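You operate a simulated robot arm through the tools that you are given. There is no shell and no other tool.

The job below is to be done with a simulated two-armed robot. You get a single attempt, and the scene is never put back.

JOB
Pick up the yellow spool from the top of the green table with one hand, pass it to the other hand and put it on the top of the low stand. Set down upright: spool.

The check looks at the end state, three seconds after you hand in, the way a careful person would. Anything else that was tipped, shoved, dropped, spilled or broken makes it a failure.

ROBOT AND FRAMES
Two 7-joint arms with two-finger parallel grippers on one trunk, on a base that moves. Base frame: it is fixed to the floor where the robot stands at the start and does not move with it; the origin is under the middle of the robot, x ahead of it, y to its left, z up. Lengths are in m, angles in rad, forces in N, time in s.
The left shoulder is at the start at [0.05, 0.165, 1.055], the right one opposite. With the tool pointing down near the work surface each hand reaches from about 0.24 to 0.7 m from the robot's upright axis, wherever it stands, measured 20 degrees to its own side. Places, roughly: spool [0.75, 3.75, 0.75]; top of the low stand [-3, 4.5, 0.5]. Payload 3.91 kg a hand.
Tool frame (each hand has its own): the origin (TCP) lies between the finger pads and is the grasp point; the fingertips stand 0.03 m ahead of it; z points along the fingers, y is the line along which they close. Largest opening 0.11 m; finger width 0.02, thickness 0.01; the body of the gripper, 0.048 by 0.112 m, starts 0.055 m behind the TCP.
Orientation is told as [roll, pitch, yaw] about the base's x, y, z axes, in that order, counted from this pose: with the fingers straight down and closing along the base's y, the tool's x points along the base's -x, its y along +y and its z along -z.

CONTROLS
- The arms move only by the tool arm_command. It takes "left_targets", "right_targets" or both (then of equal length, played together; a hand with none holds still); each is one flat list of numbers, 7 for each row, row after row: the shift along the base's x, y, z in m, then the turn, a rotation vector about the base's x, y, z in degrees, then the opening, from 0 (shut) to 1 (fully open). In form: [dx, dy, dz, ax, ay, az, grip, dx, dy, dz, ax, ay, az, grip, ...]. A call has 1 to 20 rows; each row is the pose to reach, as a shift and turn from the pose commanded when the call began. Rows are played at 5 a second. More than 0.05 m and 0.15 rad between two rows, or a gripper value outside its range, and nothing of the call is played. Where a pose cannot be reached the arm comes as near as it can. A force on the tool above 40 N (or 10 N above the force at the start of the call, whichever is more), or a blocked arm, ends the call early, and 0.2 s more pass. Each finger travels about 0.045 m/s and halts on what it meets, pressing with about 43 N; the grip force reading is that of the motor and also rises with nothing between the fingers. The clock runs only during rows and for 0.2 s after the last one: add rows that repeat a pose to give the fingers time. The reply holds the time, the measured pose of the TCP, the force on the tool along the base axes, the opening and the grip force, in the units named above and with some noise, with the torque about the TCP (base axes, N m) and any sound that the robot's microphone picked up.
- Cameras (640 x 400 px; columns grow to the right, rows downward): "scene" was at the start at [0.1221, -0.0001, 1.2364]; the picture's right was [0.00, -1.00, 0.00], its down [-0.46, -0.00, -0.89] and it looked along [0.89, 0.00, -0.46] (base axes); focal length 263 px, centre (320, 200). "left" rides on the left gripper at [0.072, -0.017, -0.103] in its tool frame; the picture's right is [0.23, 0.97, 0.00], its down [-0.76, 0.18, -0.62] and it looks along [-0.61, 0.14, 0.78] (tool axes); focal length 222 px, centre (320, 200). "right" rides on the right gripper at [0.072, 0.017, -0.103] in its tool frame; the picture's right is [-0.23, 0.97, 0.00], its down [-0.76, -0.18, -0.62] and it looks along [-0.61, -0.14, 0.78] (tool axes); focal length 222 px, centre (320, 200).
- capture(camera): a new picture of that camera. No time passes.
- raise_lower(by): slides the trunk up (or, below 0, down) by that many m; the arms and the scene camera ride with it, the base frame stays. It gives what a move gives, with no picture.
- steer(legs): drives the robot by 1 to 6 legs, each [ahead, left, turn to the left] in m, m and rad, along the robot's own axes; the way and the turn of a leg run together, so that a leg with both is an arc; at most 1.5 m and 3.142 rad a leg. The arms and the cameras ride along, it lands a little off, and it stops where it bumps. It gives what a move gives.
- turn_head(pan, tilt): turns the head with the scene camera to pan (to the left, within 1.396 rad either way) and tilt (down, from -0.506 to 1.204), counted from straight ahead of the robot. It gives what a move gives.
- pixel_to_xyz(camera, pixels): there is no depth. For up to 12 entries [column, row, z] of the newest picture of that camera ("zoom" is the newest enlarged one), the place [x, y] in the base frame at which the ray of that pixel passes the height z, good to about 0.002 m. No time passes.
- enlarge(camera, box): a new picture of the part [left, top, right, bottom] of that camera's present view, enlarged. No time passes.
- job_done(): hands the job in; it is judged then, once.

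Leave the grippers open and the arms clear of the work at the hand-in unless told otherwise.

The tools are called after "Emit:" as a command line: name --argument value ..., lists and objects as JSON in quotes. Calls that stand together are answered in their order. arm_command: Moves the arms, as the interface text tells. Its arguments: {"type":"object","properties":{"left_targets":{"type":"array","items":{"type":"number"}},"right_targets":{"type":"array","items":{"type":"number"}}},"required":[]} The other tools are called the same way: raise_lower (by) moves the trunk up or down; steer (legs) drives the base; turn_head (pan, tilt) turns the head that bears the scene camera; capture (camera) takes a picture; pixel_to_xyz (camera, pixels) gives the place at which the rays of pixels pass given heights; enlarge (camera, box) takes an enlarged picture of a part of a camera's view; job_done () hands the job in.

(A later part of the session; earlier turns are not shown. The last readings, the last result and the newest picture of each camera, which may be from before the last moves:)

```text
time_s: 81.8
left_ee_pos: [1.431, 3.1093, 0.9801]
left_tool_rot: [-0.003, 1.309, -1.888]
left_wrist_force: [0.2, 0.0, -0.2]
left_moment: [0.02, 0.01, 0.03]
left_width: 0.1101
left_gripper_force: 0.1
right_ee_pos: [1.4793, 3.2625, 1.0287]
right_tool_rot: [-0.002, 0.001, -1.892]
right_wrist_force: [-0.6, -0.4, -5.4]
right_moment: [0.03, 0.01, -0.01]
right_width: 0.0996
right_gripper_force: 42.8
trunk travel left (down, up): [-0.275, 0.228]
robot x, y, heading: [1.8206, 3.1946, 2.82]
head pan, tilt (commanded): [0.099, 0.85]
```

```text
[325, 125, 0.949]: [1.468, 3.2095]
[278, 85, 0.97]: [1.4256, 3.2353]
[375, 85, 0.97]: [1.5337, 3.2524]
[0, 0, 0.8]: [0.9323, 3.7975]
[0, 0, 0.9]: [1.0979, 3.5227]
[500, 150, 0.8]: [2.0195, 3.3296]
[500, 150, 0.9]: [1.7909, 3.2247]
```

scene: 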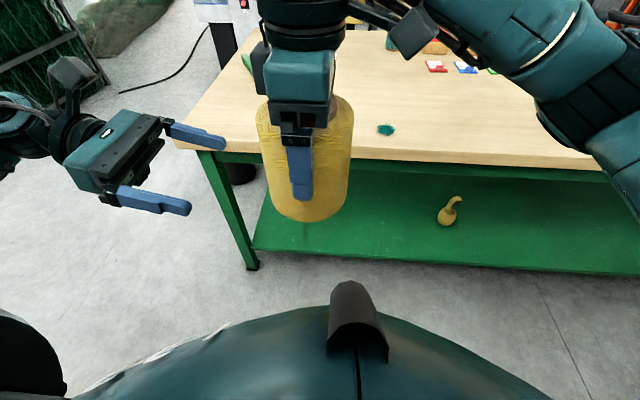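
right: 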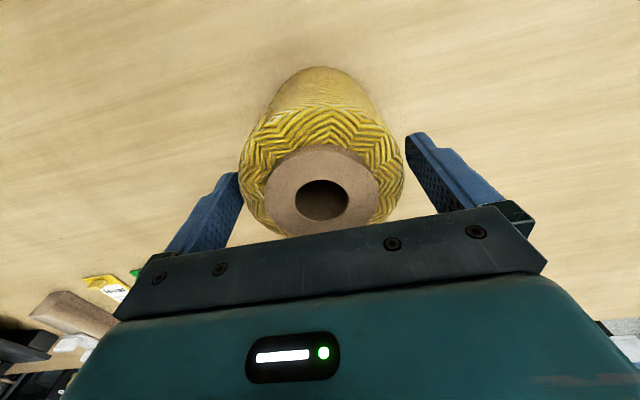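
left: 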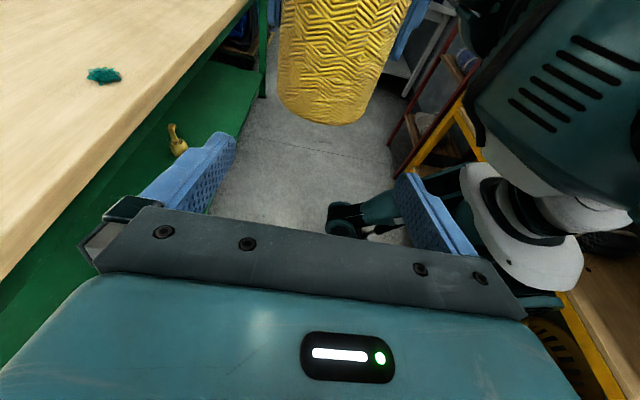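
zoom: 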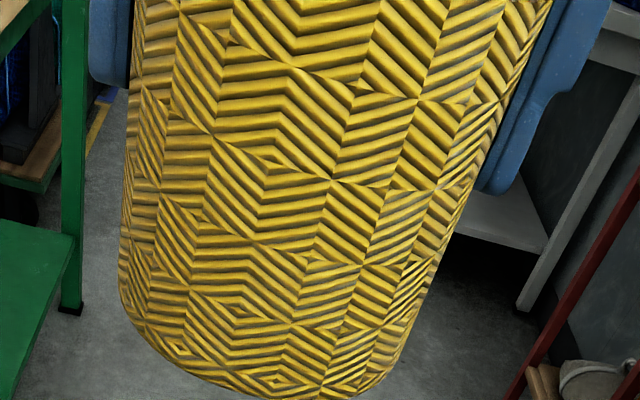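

The ray check puts the axis at [1.480,3.263] and the bottom at about 0.946, matching the hand reading. I'll move the left hand in along its pointing direction, first 0.085 m, and check the finger gaps.

Emit:
arm_command --left_targets '[0.0052, 0.0162, 0, 0, 0, 0, 1, 0.0103, 0.0324, 0, 0, 0, 0, 1, 0.0155, 0.0486, 0, 0, 0, 0, 1, 0.0207, 0.0648, 0, 0, 0, 0, 1, 0.0258, 0.081, 0, 0, 0, 0, 1, 0.0258, 0.081, 0, 0, 0, 0, 1]'

Emit:
capture --camera "left"

Emit:
capture --camera "scene"

```text
time_s: 83.2
left_ee_pos: [1.4553, 3.1924, 0.9804]
left_tool_rot: [-0.004, 1.31, -1.887]
left_wrist_force: [0.4, 0.1, 0.1]
left_moment: [0.04, 0.03, 0.02]
left_width: 0.1098
left_gripper_force: 0.1
right_ee_pos: [1.4796, 3.263, 1.0291]
right_tool_rot: [-0.001, -0.001, -1.891]
right_wrist_force: [0.4, 0.8, -6.4]
right_moment: [0.04, -0.02, 0.0]
right_width: 0.0994
right_gripper_force: 42.7
trunk travel left (down, up): [-0.275, 0.228]
robot x, y, heading: [1.8232, 3.1939, 2.824]
head pan, tilt (commanded): [0.099, 0.85]
```

```text
taken
```

left: 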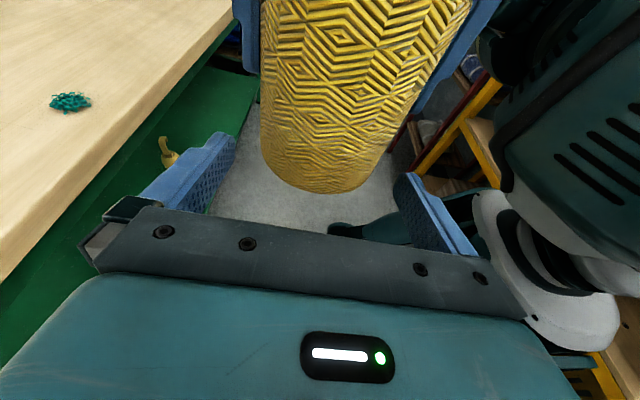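

```text
taken
```

scene: 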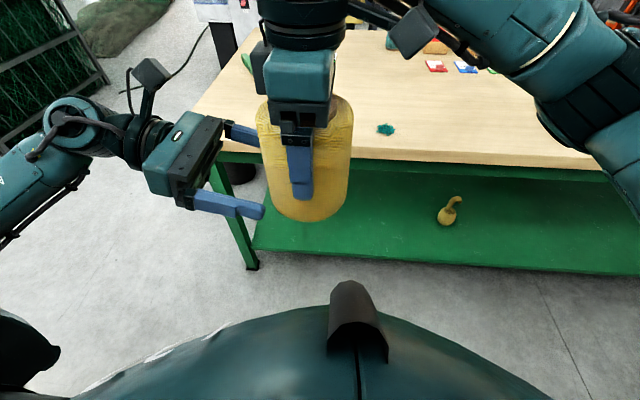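

The spool is centred between the left fingers, and the right fingertips are above them. I'll move the last 0.066 m slowly.

Emit:
arm_command --left_targets '[0.0035, 0.0105, 0, 0, 0, 0, 1, 0.007, 0.021, 0, 0, 0, 0, 1, 0.0105, 0.0315, 0, 0, 0, 0, 1, 0.014, 0.042, 0, 0, 0, 0, 1, 0.0175, 0.0525, 0, 0, 0, 0, 1, 0.0208, 0.0625, 0, 0, 0, 0, 1, 0.0208, 0.0625, 0, 0, 0, 0, 1]'

Emit:
capture --camera "left"

Emit:
enlarge --camera "scene" --box '[150, 60, 400, 240]'

```text
time_s: 84.8
left_ee_pos: [1.4756, 3.253, 0.9826]
left_tool_rot: [-0.003, 1.309, -1.889]
left_wrist_force: [0.1, 0.1, 0.0]
left_moment: [0.04, 0.02, -0.01]
left_width: 0.1099
left_gripper_force: 0.0
right_ee_pos: [1.4797, 3.2632, 1.0294]
right_tool_rot: [0.0, 0.001, -1.891]
right_wrist_force: [-0.8, 0.3, -6.2]
right_moment: [-0.01, 0.03, -0.01]
right_width: 0.0997
right_gripper_force: 43.5
trunk travel left (down, up): [-0.275, 0.228]
robot x, y, heading: [1.8187, 3.1942, 2.823]
head pan, tilt (commanded): [0.099, 0.85]
```

```text
taken
```

left: 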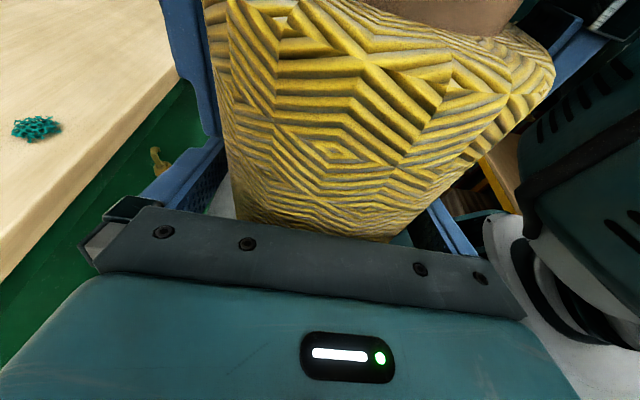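

```text
2.22 times, centred on (275, 150) of scene
```

zoom: 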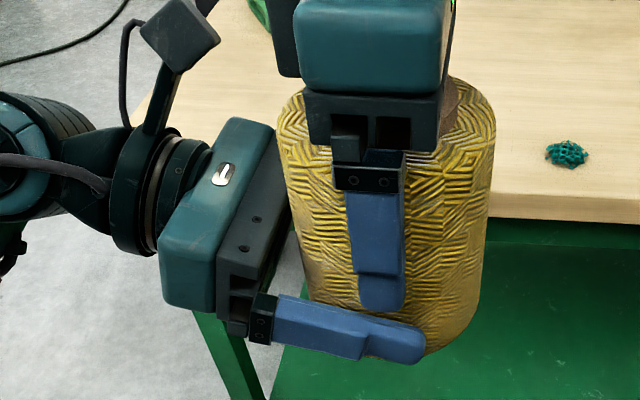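

The left fingers surround the lower body, just below the right fingers, with no contact force. I'll close the left gripper and hold.

Emit:
arm_command --left_targets '[0, 0, 0, 0, 0, 0, 0.95, 0, 0, 0, 0, 0, 0, 0.9, 0, 0, 0, 0, 0, 0, 0.6, 0, 0, 0, 0, 0, 0, 0.0, 0, 0, 0, 0, 0, 0, 0.0, 0, 0, 0, 0, 0, 0, 0.0]'

Emit:
enlarge --camera "scene" --box '[150, 60, 400, 240]'

```text
time_s: 86.2
left_ee_pos: [1.4771, 3.2539, 0.9824]
left_tool_rot: [-0.001, 1.31, -1.89]
left_wrist_force: [8.8, -1.5, 1.8]
left_moment: [-0.06, 0.03, -0.08]
left_width: 0.0992
left_gripper_force: 42.4
right_ee_pos: [1.4795, 3.2631, 1.0293]
right_tool_rot: [-0.001, 0.0, -1.895]
right_wrist_force: [-9.3, 0.9, -7.0]
right_moment: [0.13, 0.37, 0.0]
right_width: 0.0995
right_gripper_force: 43.2
trunk travel left (down, up): [-0.275, 0.228]
robot x, y, heading: [1.8194, 3.1956, 2.829]
head pan, tilt (commanded): [0.099, 0.85]
```

```text
2.22 times, centred on (275, 150) of scene
```

zoom: 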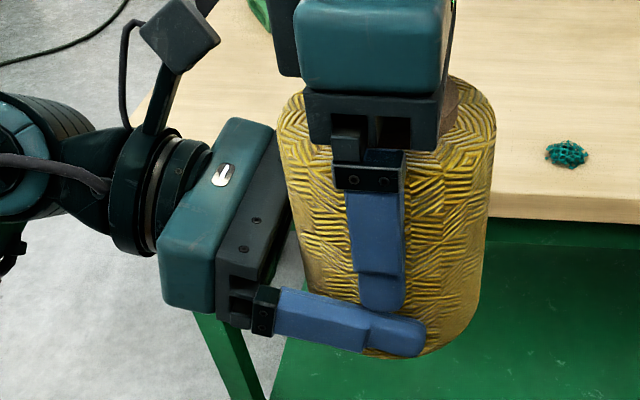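

Both hands hold the spool, with a small 9 N push between them along x. I'll shift the left hand 1 mm in +x to relieve it before releasing.

Emit:
arm_command --left_targets '[0.001, -0.0003, 0, 0, 0, 0, 0, 0.001, -0.0003, 0, 0, 0, 0, 0]'

```text
time_s: 86.8
left_ee_pos: [1.4778, 3.2537, 0.9813]
left_tool_rot: [-0.001, 1.31, -1.885]
left_wrist_force: [3.3, -9.3, 1.4]
left_moment: [0.64, -0.68, -0.67]
left_width: 0.0996
left_gripper_force: 42.8
right_ee_pos: [1.4805, 3.2637, 1.0303]
right_tool_rot: [0.0, 0.001, -1.892]
right_wrist_force: [-3.1, 9.2, -7.3]
right_moment: [-0.13, 0.81, 0.59]
right_width: 0.0994
right_gripper_force: 43.1
trunk travel left (down, up): [-0.275, 0.228]
robot x, y, heading: [1.8153, 3.1948, 2.822]
head pan, tilt (commanded): [0.099, 0.85]
```

The forces are small and come from friction within both grips. I'll open the right gripper fully while the left holds, then check.

Emit:
arm_command --right_targets '[0, 0, 0, 0, 0, 0, 0.93, 0, 0, 0, 0, 0, 0, 1, 0, 0, 0, 0, 0, 0, 1, 0, 0, 0, 0, 0, 0, 1]' --left_targets '[0, 0, 0, 0, 0, 0, 0, 0, 0, 0, 0, 0, 0, 0, 0, 0, 0, 0, 0, 0, 0, 0, 0, 0, 0, 0, 0, 0]'

Emit:
enlarge --camera "scene" --box '[150, 60, 400, 240]'

Emit:
enlarge --camera "right" --box '[160, 50, 480, 250]'

```text
time_s: 87.8
left_ee_pos: [1.477, 3.2553, 0.9807]
left_tool_rot: [-0.004, 1.308, -1.888]
left_wrist_force: [-0.1, 0.4, 0.5]
left_moment: [-0.02, 0.05, 0.01]
left_width: 0.0995
left_gripper_force: 42.6
right_ee_pos: [1.4804, 3.2629, 1.0297]
right_tool_rot: [0.001, -0.001, -1.892]
right_wrist_force: [-0.3, -0.9, -0.4]
right_moment: [-0.01, 0.02, 0.01]
right_width: 0.1099
right_gripper_force: 0.1
trunk travel left (down, up): [-0.275, 0.228]
robot x, y, heading: [1.821, 3.1978, 2.822]
head pan, tilt (commanded): [0.099, 0.85]
```

```text
2.22 times, centred on (275, 150) of scene
```

zoom: 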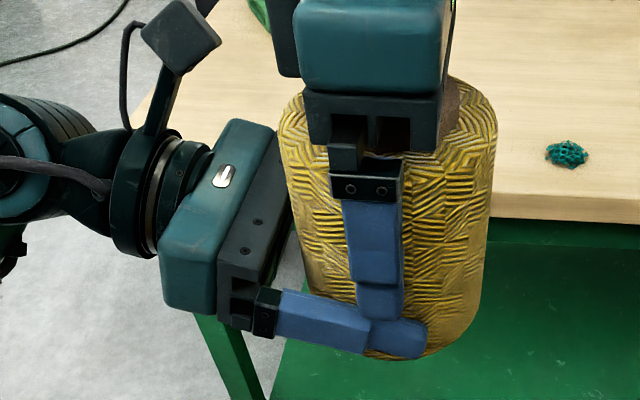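

```text
2.00 times, centred on (320, 150) of right
```

zoom: 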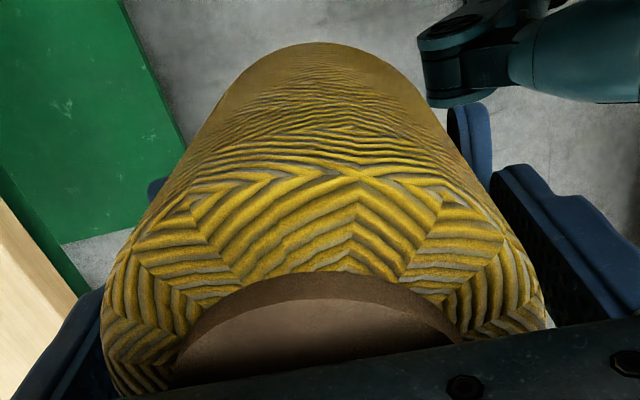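

The right gripper is open and the spool stays put. But the left force reading shows almost no weight, so I'll hold for a moment and read it again before moving the right hand away.

Emit:
arm_command --left_targets '[0, 0, 0, 0, 0, 0, 0, 0, 0, 0, 0, 0, 0, 0]'

Emit:
enlarge --camera "left" --box '[140, 0, 580, 260]'

Emit:
enlarge --camera "scene" --box '[200, 80, 360, 230]'

```text
time_s: 88.4
left_ee_pos: [1.4781, 3.2536, 0.9812]
left_tool_rot: [-0.004, 1.309, -1.889]
left_wrist_force: [0.9, 0.1, -0.6]
left_moment: [-0.04, 0.06, 0.02]
left_width: 0.0991
left_gripper_force: 42.7
right_ee_pos: [1.4799, 3.2632, 1.0296]
right_tool_rot: [-0.001, -0.001, -1.893]
right_wrist_force: [-0.2, -1.1, -0.8]
right_moment: [0.02, -0.01, 0.0]
right_width: 0.11
right_gripper_force: 0.1
trunk travel left (down, up): [-0.275, 0.228]
robot x, y, heading: [1.8188, 3.1974, 2.819]
head pan, tilt (commanded): [0.099, 0.85]
```

```text
1.45 times, centred on (360, 130) of left
```

zoom: 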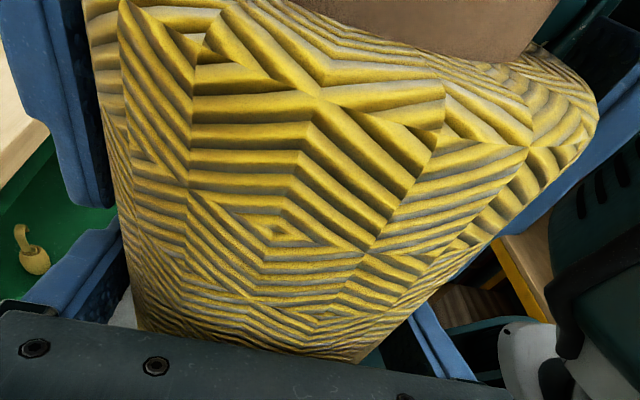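

```text
2.67 times, centred on (280, 155) of scene
```

zoom: 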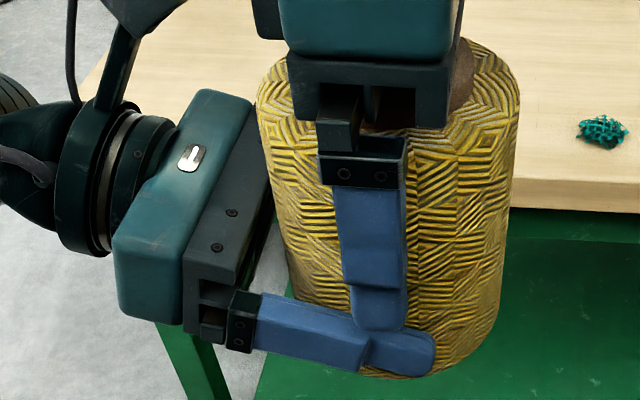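

Both hands now read near zero, although the spool weighs about 5.4 N. The picture shows the left grip firm and the right fingers clear. I'll raise the right hand just 1.5 cm, slowly, and see whether the spool stays with the left hand.

Emit:
arm_command --right_targets '[0, 0, 0.004, 0, 0, 0, 1, 0, 0, 0.008, 0, 0, 0, 1, 0, 0, 0.012, 0, 0, 0, 1, 0, 0, 0.015, 0, 0, 0, 1]' --left_targets '[0, 0, 0, 0, 0, 0, 0, 0, 0, 0, 0, 0, 0, 0, 0, 0, 0, 0, 0, 0, 0, 0, 0, 0, 0, 0, 0, 0]'

Emit:
enlarge --camera "scene" --box '[200, 80, 360, 230]'

Emit:
enlarge --camera "right" --box '[160, 50, 480, 250]'

```text
time_s: 89.4
left_ee_pos: [1.4767, 3.2546, 0.9812]
left_tool_rot: [-0.002, 1.309, -1.886]
left_wrist_force: [0.1, 0.2, 0.3]
left_moment: [0.01, 0.01, -0.01]
left_width: 0.0992
left_gripper_force: 42.6
right_ee_pos: [1.4816, 3.2627, 1.042]
right_tool_rot: [-0.003, 0.002, -1.893]
right_wrist_force: [-0.6, 0.0, -0.5]
right_moment: [0.01, 0.01, -0.02]
right_width: 0.1097
right_gripper_force: 0.0
right hand out of reach, approached as far as the arm can: row 4
trunk travel left (down, up): [-0.275, 0.228]
robot x, y, heading: [1.8207, 3.1938, 2.821]
head pan, tilt (commanded): [0.099, 0.85]
```

```text
2.67 times, centred on (280, 155) of scene
```

zoom: 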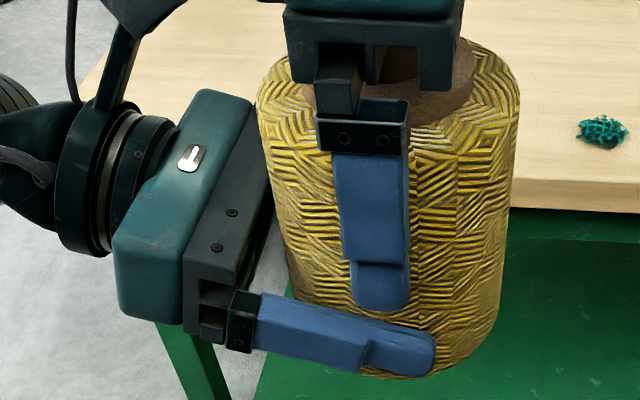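

```text
2.00 times, centred on (320, 150) of right
```

zoom: 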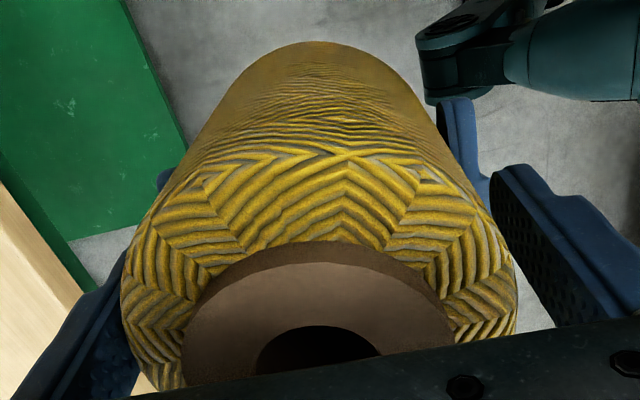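

The spool stays firmly with the left hand while the right moves. The right arm is at its upward limit in this pose, so I'll lower the left hand with the spool 8 cm straight down, slowly, to clear the right fingers.

Emit:
arm_command --left_targets '[0, 0, -0.003, 0, 0, 0, 0, 0, 0, -0.008, 0, 0, 0, 0, 0, 0, -0.013, 0, 0, 0, 0, 0, 0, -0.018, 0, 0, 0, 0, 0, 0, -0.023, 0, 0, 0, 0, 0, 0, -0.028, 0, 0, 0, 0, 0, 0, -0.033, 0, 0, 0, 0, 0, 0, -0.038, 0, 0, 0, 0, 0, 0, -0.043, 0, 0, 0, 0, 0, 0, -0.048, 0, 0, 0, 0, 0, 0, -0.053, 0, 0, 0, 0, 0, 0, -0.058, 0, 0, 0, 0, 0, 0, -0.063, 0, 0, 0, 0, 0, 0, -0.068, 0, 0, 0, 0, 0, 0, -0.073, 0, 0, 0, 0, 0, 0, -0.077, 0, 0, 0, 0, 0, 0, -0.08, 0, 0, 0, 0, 0, 0, -0.08, 0, 0, 0, 0]'

Emit:
capture --camera "scene"

Emit:
capture --camera "left"

Emit:
capture --camera "right"

```text
time_s: 93.2
left_ee_pos: [1.4795, 3.2526, 0.8999]
left_tool_rot: [-0.002, 1.309, -1.886]
left_wrist_force: [-0.2, -0.2, -0.2]
left_moment: [-0.03, 0.0, 0.0]
left_width: 0.0992
left_gripper_force: 43.6
right_ee_pos: [1.4813, 3.2638, 1.0425]
right_tool_rot: [0.001, 0.0, -1.894]
right_wrist_force: [-0.7, -0.3, -0.6]
right_moment: [0.02, 0.0, 0.03]
right_width: 0.1101
right_gripper_force: 0.0
trunk travel left (down, up): [-0.275, 0.228]
robot x, y, heading: [1.8212, 3.1957, 2.822]
head pan, tilt (commanded): [0.099, 0.85]
```

```text
taken
```

scene: 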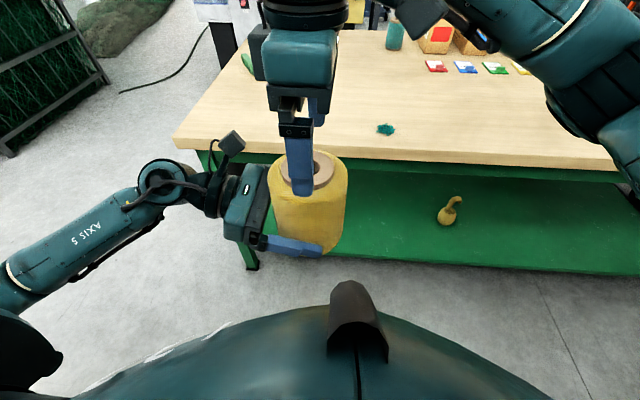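

```text
taken
```

left: 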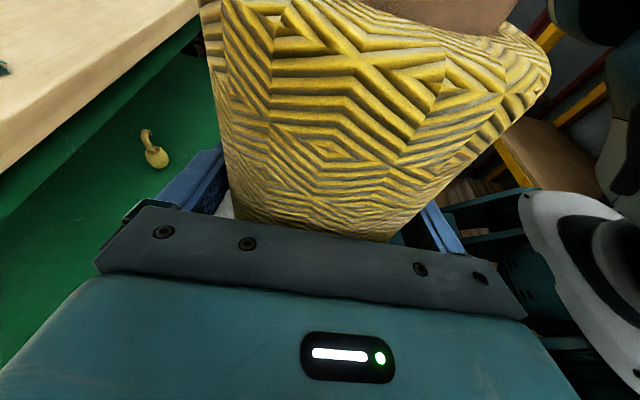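

```text
taken
```

right: 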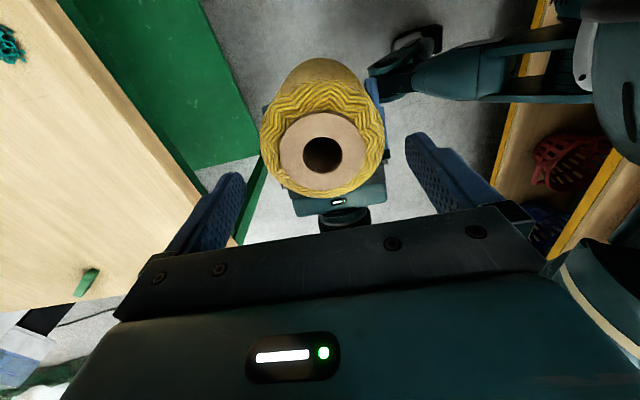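

The left hand holds the spool upright, and its ring top at z≈0.996 is below the right fingertips. I'll move the right hand away to my right while turning it back to its normal direction.

Emit:
arm_command --right_targets '[0.0056, 0.0173, 0, 0, 0, -6, 1, 0.0113, 0.0345, 0, 0, 0, -14, 1, 0.0169, 0.0518, 0, 0, 0, -22, 1, 0.0226, 0.0691, 0, 0, 0, -30, 1, 0.0282, 0.0864, 0, 0, 0, -38, 1, 0.0339, 0.1036, 0, 0, 0, -46, 1, 0.0395, 0.1209, 0, 0, 0, -54, 1, 0.0452, 0.1382, 0, 0, 0, -62, 1, 0.0508, 0.1555, 0, 0, 0, -70, 1, 0.0565, 0.1727, 0, 0, 0, -78, 1, 0.0621, 0.19, 0, 0, 0, -86, 1, 0.0621, 0.19, 0, 0, 0, -90, 1]'

Emit:
capture --camera "scene"

```text
time_s: 95.8
left_ee_pos: [1.4787, 3.2527, 0.9002]
left_tool_rot: [-0.002, 1.309, -1.886]
left_wrist_force: [0.4, 0.0, 0.8]
left_moment: [-0.05, 0.0, 0.01]
left_width: 0.0993
left_gripper_force: 42.8
right_ee_pos: [1.5437, 3.4531, 1.047]
right_tool_rot: [0.0, 0.0, 2.821]
right_wrist_force: [0.8, -0.1, 0.1]
right_moment: [-0.01, 0.01, -0.01]
right_width: 0.11
right_gripper_force: 0.0
trunk travel left (down, up): [-0.275, 0.228]
robot x, y, heading: [1.8187, 3.1975, 2.822]
head pan, tilt (commanded): [0.099, 0.85]
```

```text
taken
```

scene: 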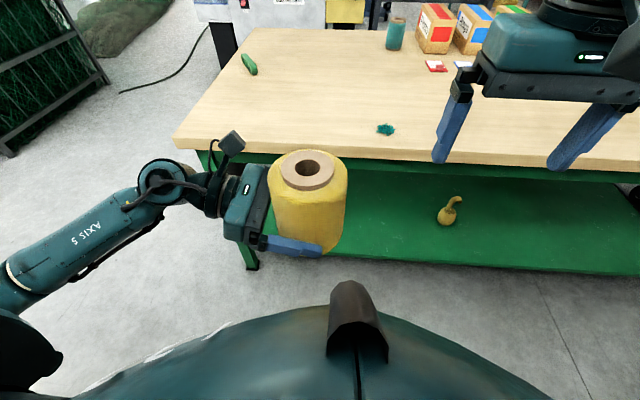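

The handover is done: the left hand holds the spool and the right hand is clear. Next I'll leave the lane by sliding sideways to my left along the table, keeping my heading, starting with 0.3 m to check that the spool stays firm.

Emit:
steer --legs '[[0, 0.3, 0]]'

Emit:
capture --camera "left"

Emit:
turn_head --pan 1.2 --tilt 0.4

Emit:
capture --camera "scene"

```text
time_s: 99.0
left_ee_pos: [1.3855, 2.9668, 0.9]
left_tool_rot: [-0.002, 1.31, -1.884]
left_wrist_force: [-0.1, 0.1, -0.2]
left_moment: [-0.04, 0.01, -0.02]
left_width: 0.0994
left_gripper_force: 43.0
right_ee_pos: [1.4502, 3.1674, 1.0453]
right_tool_rot: [0.0, 0.0, 2.824]
right_wrist_force: [-0.5, -0.2, 0.7]
right_moment: [-0.03, 0.01, 0.0]
right_width: 0.1099
right_gripper_force: 0.0
trunk travel left (down, up): [-0.275, 0.228]
robot x, y, heading: [1.7242, 2.9109, 2.827]
head pan, tilt (commanded): [0.099, 0.85]
```

```text
taken
```

left: 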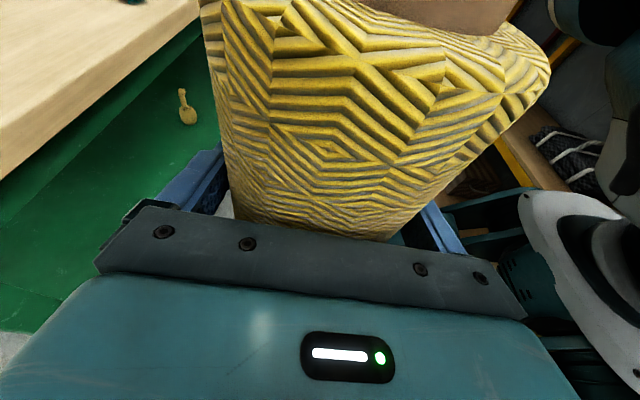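

```text
time_s: 100.4
left_ee_pos: [1.3846, 2.9666, 0.9]
left_tool_rot: [-0.002, 1.309, -1.885]
left_wrist_force: [-0.1, -1.4, 0.1]
left_moment: [-0.02, 0.05, -0.02]
left_width: 0.0991
left_gripper_force: 43.0
right_ee_pos: [1.4503, 3.168, 1.0442]
right_tool_rot: [0.001, 0.001, 2.824]
right_wrist_force: [0.0, 0.4, -0.2]
right_moment: [-0.02, 0.01, 0.01]
right_width: 0.11
right_gripper_force: 0.1
trunk travel left (down, up): [-0.275, 0.228]
robot x, y, heading: [1.7223, 2.9105, 2.825]
head pan, tilt (commanded): [1.201, 0.4]
```

```text
taken
```

scene: 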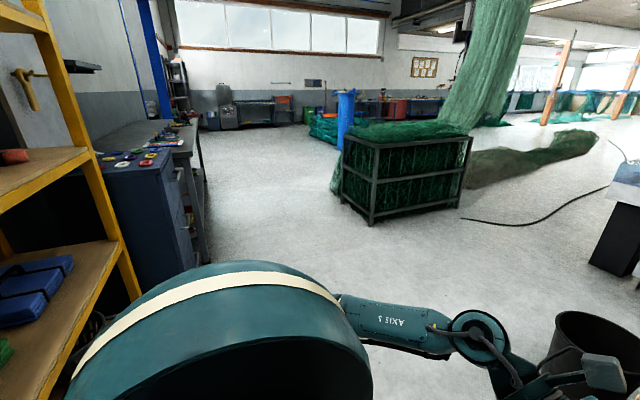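

The spool is steady. The floor to my left is free: cabinet at (190,200), net bin at (400,180), black waste bin at (590,340). I'll slide 1.0 m further left, then drive ahead 1.2 m between the waste bin and the net bin, and look toward the stand.

Emit:
steer --legs '[[0, 1.0, 0], [1.2, 0, 0]]'

Emit:
turn_head --pan 0.0 --tilt 0.3

Emit:
capture --camera "scene"

Emit:
capture --camera "left"

```text
time_s: 115.0
left_ee_pos: [-0.0327, 2.429, 0.9002]
left_tool_rot: [-0.002, 1.308, -1.918]
left_wrist_force: [0.0, -0.4, 0.3]
left_moment: [0.02, -0.04, -0.03]
left_width: 0.0989
left_gripper_force: 42.6
right_ee_pos: [0.0384, 2.6276, 1.0457]
right_tool_rot: [0.001, 0.0, 2.791]
right_wrist_force: [0.1, 0.1, 0.3]
right_moment: [-0.03, 0.0, 0.0]
right_width: 0.1101
right_gripper_force: 0.0
trunk travel left (down, up): [-0.275, 0.228]
robot x, y, heading: [0.3051, 2.3602, 2.792]
head pan, tilt (commanded): [1.201, 0.4]
```

```text
time_s: 116.4
left_ee_pos: [-0.0333, 2.4283, 0.8992]
left_tool_rot: [-0.002, 1.308, -1.918]
left_wrist_force: [0.8, 0.1, 0.1]
left_moment: [-0.07, 0.04, -0.04]
left_width: 0.0993
left_gripper_force: 43.4
right_ee_pos: [0.0376, 2.6275, 1.0462]
right_tool_rot: [0.0, 0.0, 2.79]
right_wrist_force: [1.0, -0.2, 0.3]
right_moment: [-0.02, -0.02, 0.0]
right_width: 0.1101
right_gripper_force: 0.0
trunk travel left (down, up): [-0.275, 0.228]
robot x, y, heading: [0.306, 2.3608, 2.797]
head pan, tilt (commanded): [0.0, 0.3]
```

```text
taken
```

scene: 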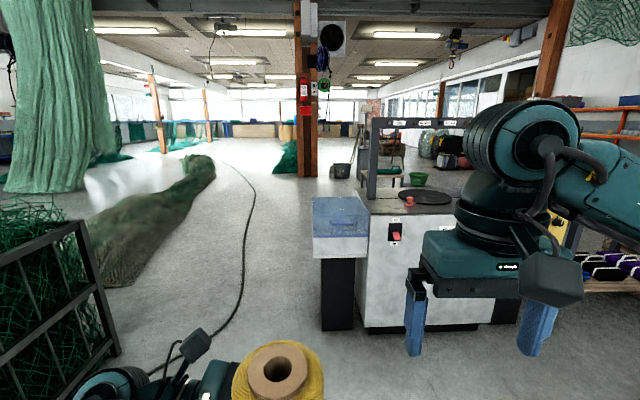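

```text
taken
```

left: 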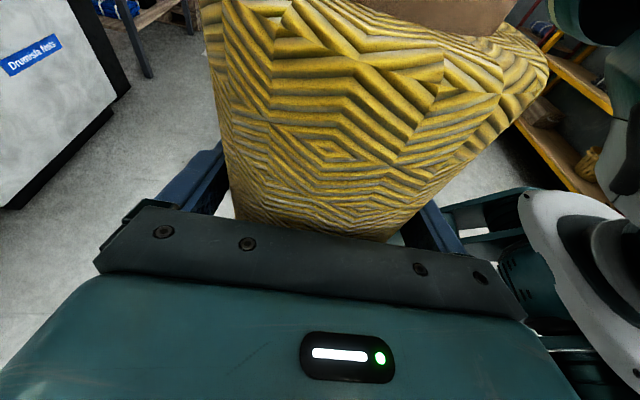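

The machine ahead on the right partly blocks the way toward the stand. By bearing, the stand should appear near (382,170). I'll enlarge that area.

Emit:
enlarge --camera "scene" --box '[310, 110, 470, 210]'

Emit:
pixel_to_xyz --camera "scene" --pixels '[[322, 330, 0.0], [352, 330, 0.0], [365, 332, 0.0], [490, 325, 0.0], [345, 178, 0.0], [300, 175, 0.0], [395, 188, 0.0], [420, 186, 0.0], [240, 300, 0.0], [245, 200, 0.0], [125, 285, 0.0], [212, 190, 0.0]]'

```text
4.00 times, centred on (390, 160) of scene
```

zoom: 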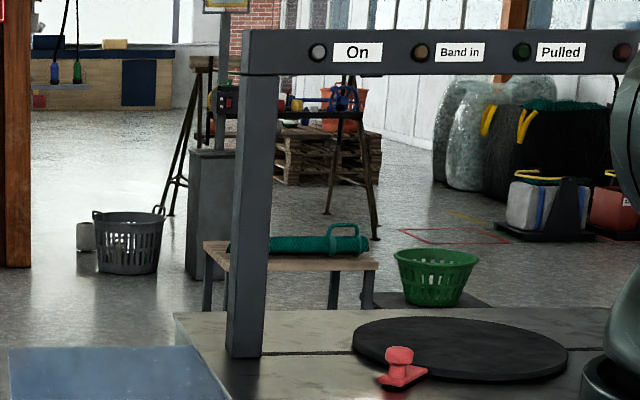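

```text
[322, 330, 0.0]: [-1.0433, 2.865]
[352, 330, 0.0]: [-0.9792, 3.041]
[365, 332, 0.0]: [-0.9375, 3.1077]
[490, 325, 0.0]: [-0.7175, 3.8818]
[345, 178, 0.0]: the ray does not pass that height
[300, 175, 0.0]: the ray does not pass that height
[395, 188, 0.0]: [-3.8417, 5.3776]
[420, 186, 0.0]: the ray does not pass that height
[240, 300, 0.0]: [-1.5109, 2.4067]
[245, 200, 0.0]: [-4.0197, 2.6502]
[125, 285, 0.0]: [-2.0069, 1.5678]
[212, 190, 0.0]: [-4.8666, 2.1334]
```

I can see the low stand: a wooden-topped table with a green tool lying on it at zoom (300,250), beyond the machine. A black cable lies on the floor to the left. I'll tilt down to map the cable and the machine's near edges before choosing a route.

Emit:
turn_head --pan 0.1 --tilt 0.55

Emit:
capture --camera "scene"

```text
time_s: 117.2
left_ee_pos: [-0.0323, 2.4294, 0.8996]
left_tool_rot: [-0.001, 1.308, -1.918]
left_wrist_force: [-0.3, 0.6, -0.6]
left_moment: [-0.06, 0.02, -0.01]
left_width: 0.0992
left_gripper_force: 43.3
right_ee_pos: [0.0376, 2.6266, 1.0447]
right_tool_rot: [-0.001, 0.001, 2.792]
right_wrist_force: [-0.3, -0.3, -0.3]
right_moment: [-0.01, -0.04, -0.01]
right_width: 0.11
right_gripper_force: 0.0
trunk travel left (down, up): [-0.275, 0.228]
robot x, y, heading: [0.3038, 2.36, 2.793]
head pan, tilt (commanded): [0.099, 0.55]
```

```text
taken
```

scene: 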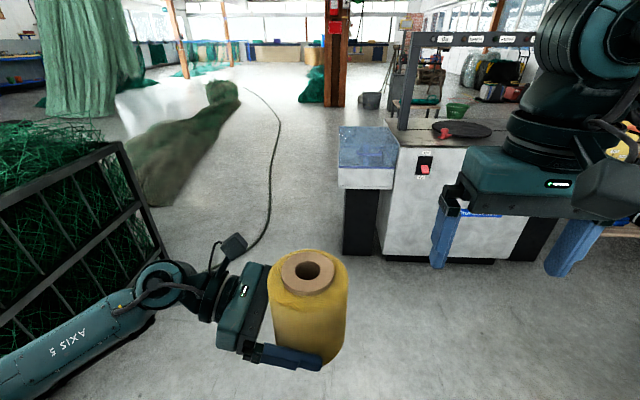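

Emit:
pixel_to_xyz --camera "scene" --pixels '[[245, 250, 0.0], [265, 220, 0.0], [269, 190, 0.0], [275, 150, 0.0], [280, 125, 0.0], [268, 103, 0.0], [250, 90, 0.0], [343, 253, 0.0], [372, 255, 0.0], [385, 261, 0.0], [340, 187, 0.8], [338, 127, 0.9]]'

Emit:
pixel_to_xyz --camera "scene" --pixels '[[160, 260, 0.0], [150, 205, 0.0], [235, 110, 0.0], [125, 145, 0.7], [385, 190, 0.8], [497, 262, 0.0], [545, 255, 0.0]]'

```text
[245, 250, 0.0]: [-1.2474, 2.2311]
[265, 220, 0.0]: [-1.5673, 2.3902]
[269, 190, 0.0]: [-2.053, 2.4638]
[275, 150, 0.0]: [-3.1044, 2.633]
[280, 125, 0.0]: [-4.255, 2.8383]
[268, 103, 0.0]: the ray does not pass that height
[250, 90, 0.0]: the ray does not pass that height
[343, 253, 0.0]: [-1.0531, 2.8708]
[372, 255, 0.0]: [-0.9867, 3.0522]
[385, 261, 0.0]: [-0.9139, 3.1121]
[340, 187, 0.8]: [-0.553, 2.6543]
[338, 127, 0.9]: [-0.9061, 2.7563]
```

```text
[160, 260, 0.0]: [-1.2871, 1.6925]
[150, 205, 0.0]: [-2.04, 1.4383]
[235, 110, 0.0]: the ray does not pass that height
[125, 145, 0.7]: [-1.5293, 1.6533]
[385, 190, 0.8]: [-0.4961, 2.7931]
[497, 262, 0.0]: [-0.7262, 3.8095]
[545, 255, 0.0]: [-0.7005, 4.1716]
```

The cable runs from about [-1.25,2.23] to [-4.2,2.84], and the machine's left end is at about [-1.05,2.87]. Before passing, I'll check how far my left elbow sticks out toward the net bin.

Emit:
turn_head --pan 1.1 --tilt 0.7

Emit:
capture --camera "scene"

```text
time_s: 118.4
left_ee_pos: [-0.0338, 2.4281, 0.9002]
left_tool_rot: [-0.003, 1.307, -1.919]
left_wrist_force: [0.3, -0.1, -0.6]
left_moment: [0.0, 0.04, -0.01]
left_width: 0.0989
left_gripper_force: 43.4
right_ee_pos: [0.038, 2.6263, 1.046]
right_tool_rot: [-0.001, -0.001, 2.791]
right_wrist_force: [0.1, 0.1, -0.3]
right_moment: [0.02, 0.01, 0.0]
right_width: 0.11
right_gripper_force: 0.1
trunk travel left (down, up): [-0.275, 0.228]
robot x, y, heading: [0.3055, 2.3599, 2.79]
head pan, tilt (commanded): [1.1, 0.7]
```

```text
taken
```

scene: 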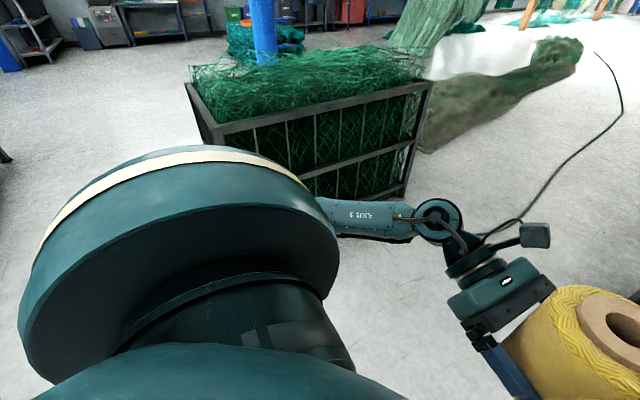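

The left arm stays fairly close in. I'll read the floor positions of the cable's near end, the bin's nearest corners and its top rail.

Emit:
pixel_to_xyz --camera "scene" --pixels '[[482, 238, 0.0], [520, 217, 0.0], [560, 175, 0.0], [405, 195, 0.0], [432, 85, 0.71], [215, 135, 0.71], [590, 150, 0.0], [620, 100, 0.0], [425, 150, 0.0]]'

```text
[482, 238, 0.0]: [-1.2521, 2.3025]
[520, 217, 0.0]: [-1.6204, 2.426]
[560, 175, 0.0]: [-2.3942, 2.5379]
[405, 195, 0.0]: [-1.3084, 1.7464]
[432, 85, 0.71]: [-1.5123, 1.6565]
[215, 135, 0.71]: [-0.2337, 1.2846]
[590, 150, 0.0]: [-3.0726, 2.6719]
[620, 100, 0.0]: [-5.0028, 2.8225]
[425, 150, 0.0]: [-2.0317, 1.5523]
```

The gap between bin (y≤1.75) and machine (y≥2.82) at x≈-1.05 is over 1 m, so I'll pass near y≈2.4. I'll drive to [-1.05,2.4], then on to about [-1.9,2.65], and look for the stand.

Emit:
steer --legs '[[1.286, 0.429, 0]]'

Emit:
turn_head --pan -0.5 --tilt 0.4

Emit:
capture --camera "scene"

Emit:
capture --camera "left"

```text
time_s: 125.3
left_ee_pos: [-1.4134, 2.4681, 0.9003]
left_tool_rot: [-0.003, 1.309, -1.893]
left_wrist_force: [0.5, -0.1, -0.8]
left_moment: [-0.06, 0.0, 0.01]
left_width: 0.0992
left_gripper_force: 43.2
right_ee_pos: [-1.3473, 2.6679, 1.0447]
right_tool_rot: [-0.002, 0.0, 2.815]
right_wrist_force: [-0.5, -0.4, 0.7]
right_moment: [0.01, -0.01, 0.03]
right_width: 0.1102
right_gripper_force: 0.0
trunk travel left (down, up): [-0.275, 0.228]
robot x, y, heading: [-1.0728, 2.4065, 2.816]
head pan, tilt (commanded): [1.1, 0.7]
```

```text
time_s: 127.0
left_ee_pos: [-1.4132, 2.4669, 0.9002]
left_tool_rot: [0.001, 1.308, -1.895]
left_wrist_force: [-0.6, -0.2, -0.5]
left_moment: [-0.04, 0.0, 0.03]
left_width: 0.0993
left_gripper_force: 43.3
right_ee_pos: [-1.3463, 2.6676, 1.0451]
right_tool_rot: [0.001, 0.0, 2.815]
right_wrist_force: [0.7, 0.2, 1.1]
right_moment: [-0.01, -0.02, -0.01]
right_width: 0.11
right_gripper_force: 0.0
trunk travel left (down, up): [-0.275, 0.228]
robot x, y, heading: [-1.0701, 2.4072, 2.819]
head pan, tilt (commanded): [-0.499, 0.4]
```

```text
taken
```

scene: 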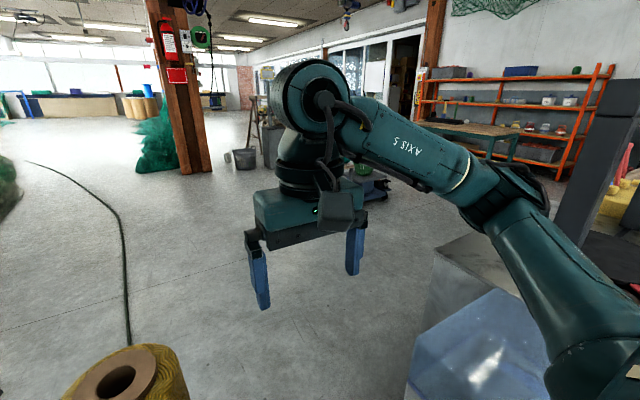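

```text
taken
```

left: 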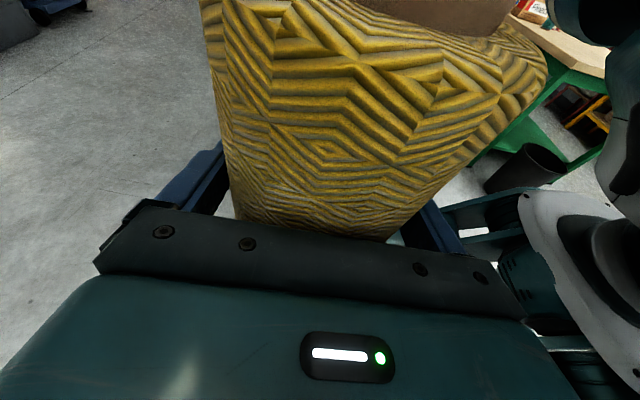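

I passed the machine without a bump and the spool is steady. I'll move on ahead to about [-1.9,2.6], then look right toward the stand.

Emit:
steer --legs '[[0.85, 0.1, 0]]'

Emit:
turn_head --pan -0.95 --tilt 0.4

Emit:
capture --camera "scene"

```text
time_s: 131.5
left_ee_pos: [-2.2469, 2.6404, 0.9007]
left_tool_rot: [0.0, 1.308, -1.888]
left_wrist_force: [0.2, 0.7, -0.3]
left_moment: [-0.08, 0.04, 0.0]
left_width: 0.0991
left_gripper_force: 43.2
right_ee_pos: [-2.1809, 2.8424, 1.0453]
right_tool_rot: [-0.001, 0.0, 2.822]
right_wrist_force: [0.9, -0.3, -1.0]
right_moment: [0.0, 0.01, 0.0]
right_width: 0.1098
right_gripper_force: 0.0
trunk travel left (down, up): [-0.275, 0.228]
robot x, y, heading: [-1.9069, 2.5847, 2.82]
head pan, tilt (commanded): [-0.499, 0.4]
```

```text
time_s: 132.4
left_ee_pos: [-2.2481, 2.6412, 0.8999]
left_tool_rot: [0.003, 1.307, -1.886]
left_wrist_force: [0.1, -0.8, 0.4]
left_moment: [-0.05, 0.01, 0.0]
left_width: 0.0994
left_gripper_force: 42.6
right_ee_pos: [-2.1817, 2.8417, 1.0462]
right_tool_rot: [0.001, 0.001, 2.822]
right_wrist_force: [0.5, -0.3, -0.3]
right_moment: [-0.01, 0.01, -0.02]
right_width: 0.11
right_gripper_force: 0.0
trunk travel left (down, up): [-0.275, 0.228]
robot x, y, heading: [-1.9043, 2.5866, 2.825]
head pan, tilt (commanded): [-0.949, 0.4]
```

```text
taken
```

scene: 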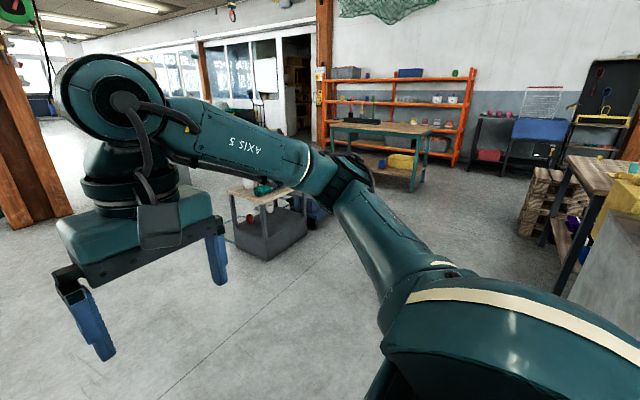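

The stand is visible at about (265,200): a wooden top with a grey box beneath it. I'll measure it and the machine corner at the right before turning toward it.

Emit:
enlarge --camera "scene" --box '[210, 160, 350, 270]'

Emit:
pixel_to_xyz --camera "scene" --pixels '[[230, 193, 0.5], [275, 203, 0.5], [302, 190, 0.5], [238, 245, 0.0], [266, 260, 0.0], [305, 238, 0.0], [575, 290, 0.0], [580, 290, 0.5], [20, 228, 0.0]]'

```text
3.64 times, centred on (280, 215) of scene
```

zoom: 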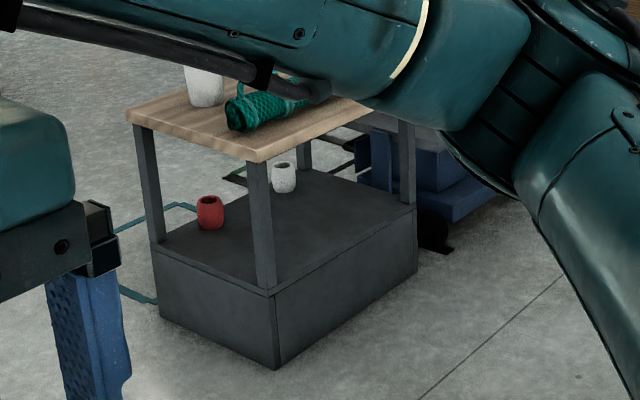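

```text
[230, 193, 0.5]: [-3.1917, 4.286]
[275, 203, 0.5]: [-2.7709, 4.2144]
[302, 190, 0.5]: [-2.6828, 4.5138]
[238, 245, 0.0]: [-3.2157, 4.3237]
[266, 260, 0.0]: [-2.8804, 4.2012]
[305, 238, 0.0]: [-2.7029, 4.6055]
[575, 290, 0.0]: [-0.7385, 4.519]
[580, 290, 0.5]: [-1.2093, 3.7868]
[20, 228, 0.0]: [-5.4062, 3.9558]
```

The stand's base corners are near [-3.22,4.32], [-2.88,4.20] and [-2.70,4.61], and its top holds a white cup and a green net roll. I plan to stand on its right side with my present heading, so the left hand stays off the stand's front end. First I'll move ahead 0.75 m and look at it again.

Emit:
steer --legs '[[0.75, 0, 0]]'

Emit:
turn_head --pan -1.2 --tilt 0.45

Emit:
capture --camera "scene"

```text
time_s: 136.6
left_ee_pos: [-2.9815, 2.879, 0.9009]
left_tool_rot: [-0.001, 1.305, -1.878]
left_wrist_force: [-0.1, 0.8, -1.3]
left_moment: [-0.04, -0.03, -0.02]
left_width: 0.0993
left_gripper_force: 43.1
right_ee_pos: [-2.9169, 3.0801, 1.0447]
right_tool_rot: [-0.001, 0.001, 2.83]
right_wrist_force: [-0.6, 0.4, 0.2]
right_moment: [0.0, -0.01, 0.03]
right_width: 0.1098
right_gripper_force: 0.0
trunk travel left (down, up): [-0.275, 0.228]
robot x, y, heading: [-2.6425, 2.8237, 2.831]
head pan, tilt (commanded): [-0.949, 0.4]
```

```text
time_s: 137.3
left_ee_pos: [-2.9811, 2.8777, 0.899]
left_tool_rot: [0.003, 1.307, -1.878]
left_wrist_force: [0.4, 0.3, 0.3]
left_moment: [-0.04, 0.0, -0.02]
left_width: 0.0991
left_gripper_force: 42.7
right_ee_pos: [-2.9178, 3.0796, 1.045]
right_tool_rot: [0.0, 0.0, 2.829]
right_wrist_force: [-0.9, 0.3, -0.1]
right_moment: [0.02, 0.0, -0.01]
right_width: 0.11
right_gripper_force: 0.0
trunk travel left (down, up): [-0.275, 0.228]
robot x, y, heading: [-2.6429, 2.8211, 2.829]
head pan, tilt (commanded): [-1.201, 0.45]
```

```text
taken
```

scene: 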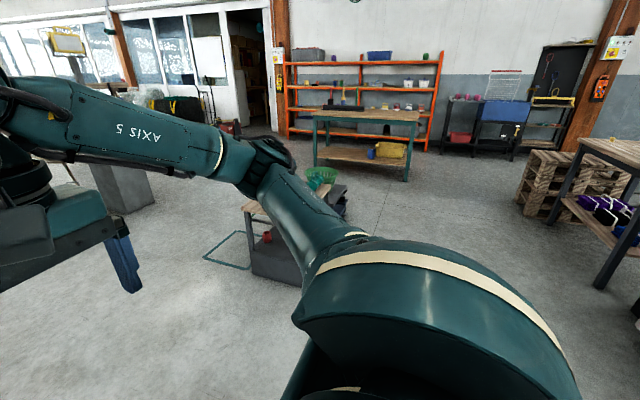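

The right arm hides part of the stand, and the floor on its right side looks free. I'll slide 0.7 m to my right and look again.

Emit:
steer --legs '[[0, -0.7, 0]]'

Emit:
turn_head --pan -0.75 --tilt 0.6

Emit:
capture --camera "scene"

Emit:
capture --camera "right"

```text
time_s: 144.2
left_ee_pos: [-2.7591, 3.5722, 0.9004]
left_tool_rot: [0.001, 1.307, -1.876]
left_wrist_force: [0.5, 0.4, -0.3]
left_moment: [-0.04, 0.01, -0.03]
left_width: 0.0993
left_gripper_force: 42.7
right_ee_pos: [-2.6964, 3.7732, 1.0446]
right_tool_rot: [0.001, 0.0, 2.834]
right_wrist_force: [0.8, 0.7, 0.4]
right_moment: [0.03, 0.0, 0.0]
right_width: 0.11
right_gripper_force: 0.1
trunk travel left (down, up): [-0.275, 0.228]
robot x, y, heading: [-2.4184, 3.5203, 2.831]
head pan, tilt (commanded): [-1.201, 0.45]
```

```text
time_s: 145.1
left_ee_pos: [-2.758, 3.5717, 0.9002]
left_tool_rot: [0.003, 1.309, -1.874]
left_wrist_force: [1.2, 0.7, 0.3]
left_moment: [-0.07, 0.02, -0.03]
left_width: 0.0993
left_gripper_force: 42.9
right_ee_pos: [-2.6964, 3.7735, 1.0455]
right_tool_rot: [-0.001, 0.002, 2.832]
right_wrist_force: [0.3, 0.0, 0.4]
right_moment: [0.01, -0.02, 0.01]
right_width: 0.1098
right_gripper_force: 0.1
trunk travel left (down, up): [-0.275, 0.228]
robot x, y, heading: [-2.4157, 3.5229, 2.836]
head pan, tilt (commanded): [-0.75, 0.6]
```

```text
taken
```

scene: 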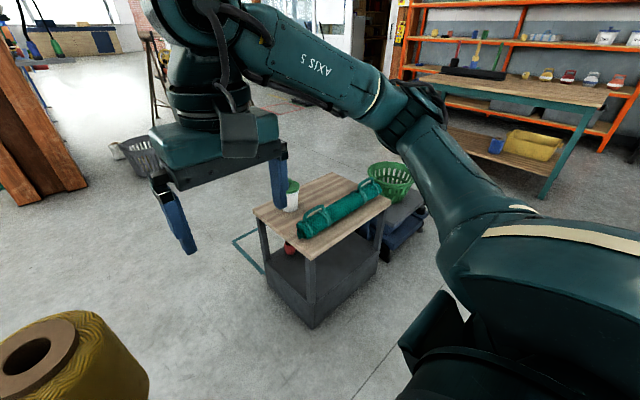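

```text
taken
```

right: 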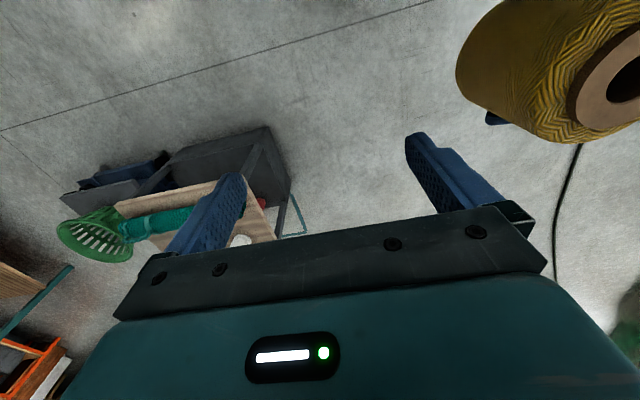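

Now the stand top is clear. A green roll lies along its right long edge, and a white cup stands near the left-back. I'll enlarge it and measure the free area.

Emit:
enlarge --camera "scene" --box '[240, 160, 400, 260]'

Emit:
pixel_to_xyz --camera "scene" --pixels '[[253, 211, 0.5], [308, 258, 0.5], [390, 200, 0.5], [335, 173, 0.5], [310, 328, 0.0], [270, 287, 0.0], [378, 262, 0.0], [0, 0, 0.2], [0, 0, 0.5], [640, 400, 0.2], [640, 400, 0.5]]'

```text
4.00 times, centred on (320, 210) of scene
```

zoom: 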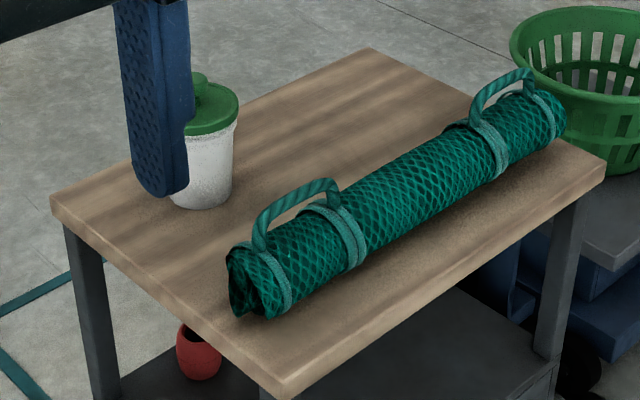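

```text
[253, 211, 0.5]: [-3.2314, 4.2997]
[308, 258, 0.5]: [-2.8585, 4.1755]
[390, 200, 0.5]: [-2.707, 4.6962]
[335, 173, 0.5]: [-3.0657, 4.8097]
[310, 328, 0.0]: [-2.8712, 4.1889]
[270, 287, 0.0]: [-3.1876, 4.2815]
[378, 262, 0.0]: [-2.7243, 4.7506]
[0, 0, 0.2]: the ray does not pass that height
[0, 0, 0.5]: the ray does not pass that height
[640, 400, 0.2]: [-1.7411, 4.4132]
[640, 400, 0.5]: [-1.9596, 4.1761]
```

I'll get the top-surface positions of the cup, the roll's ends and the edges.

Emit:
pixel_to_xyz --camera "zoom" --pixels '[[50, 203, 0.5], [283, 392, 0.5], [605, 165, 0.5], [371, 50, 0.5], [172, 200, 0.5], [202, 209, 0.5], [233, 180, 0.5], [238, 316, 0.5], [292, 308, 0.5], [567, 135, 0.5], [228, 250, 0.55], [330, 183, 0.6]]'

```text
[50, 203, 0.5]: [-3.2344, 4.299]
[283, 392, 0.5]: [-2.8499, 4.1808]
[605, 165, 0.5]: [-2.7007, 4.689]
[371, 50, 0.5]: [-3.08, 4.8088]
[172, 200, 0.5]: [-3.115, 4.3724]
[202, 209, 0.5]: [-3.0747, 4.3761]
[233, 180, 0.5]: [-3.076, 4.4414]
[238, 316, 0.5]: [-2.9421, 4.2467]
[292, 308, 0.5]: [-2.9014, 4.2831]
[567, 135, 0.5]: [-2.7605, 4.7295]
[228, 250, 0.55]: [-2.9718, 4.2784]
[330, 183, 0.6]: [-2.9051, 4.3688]
```

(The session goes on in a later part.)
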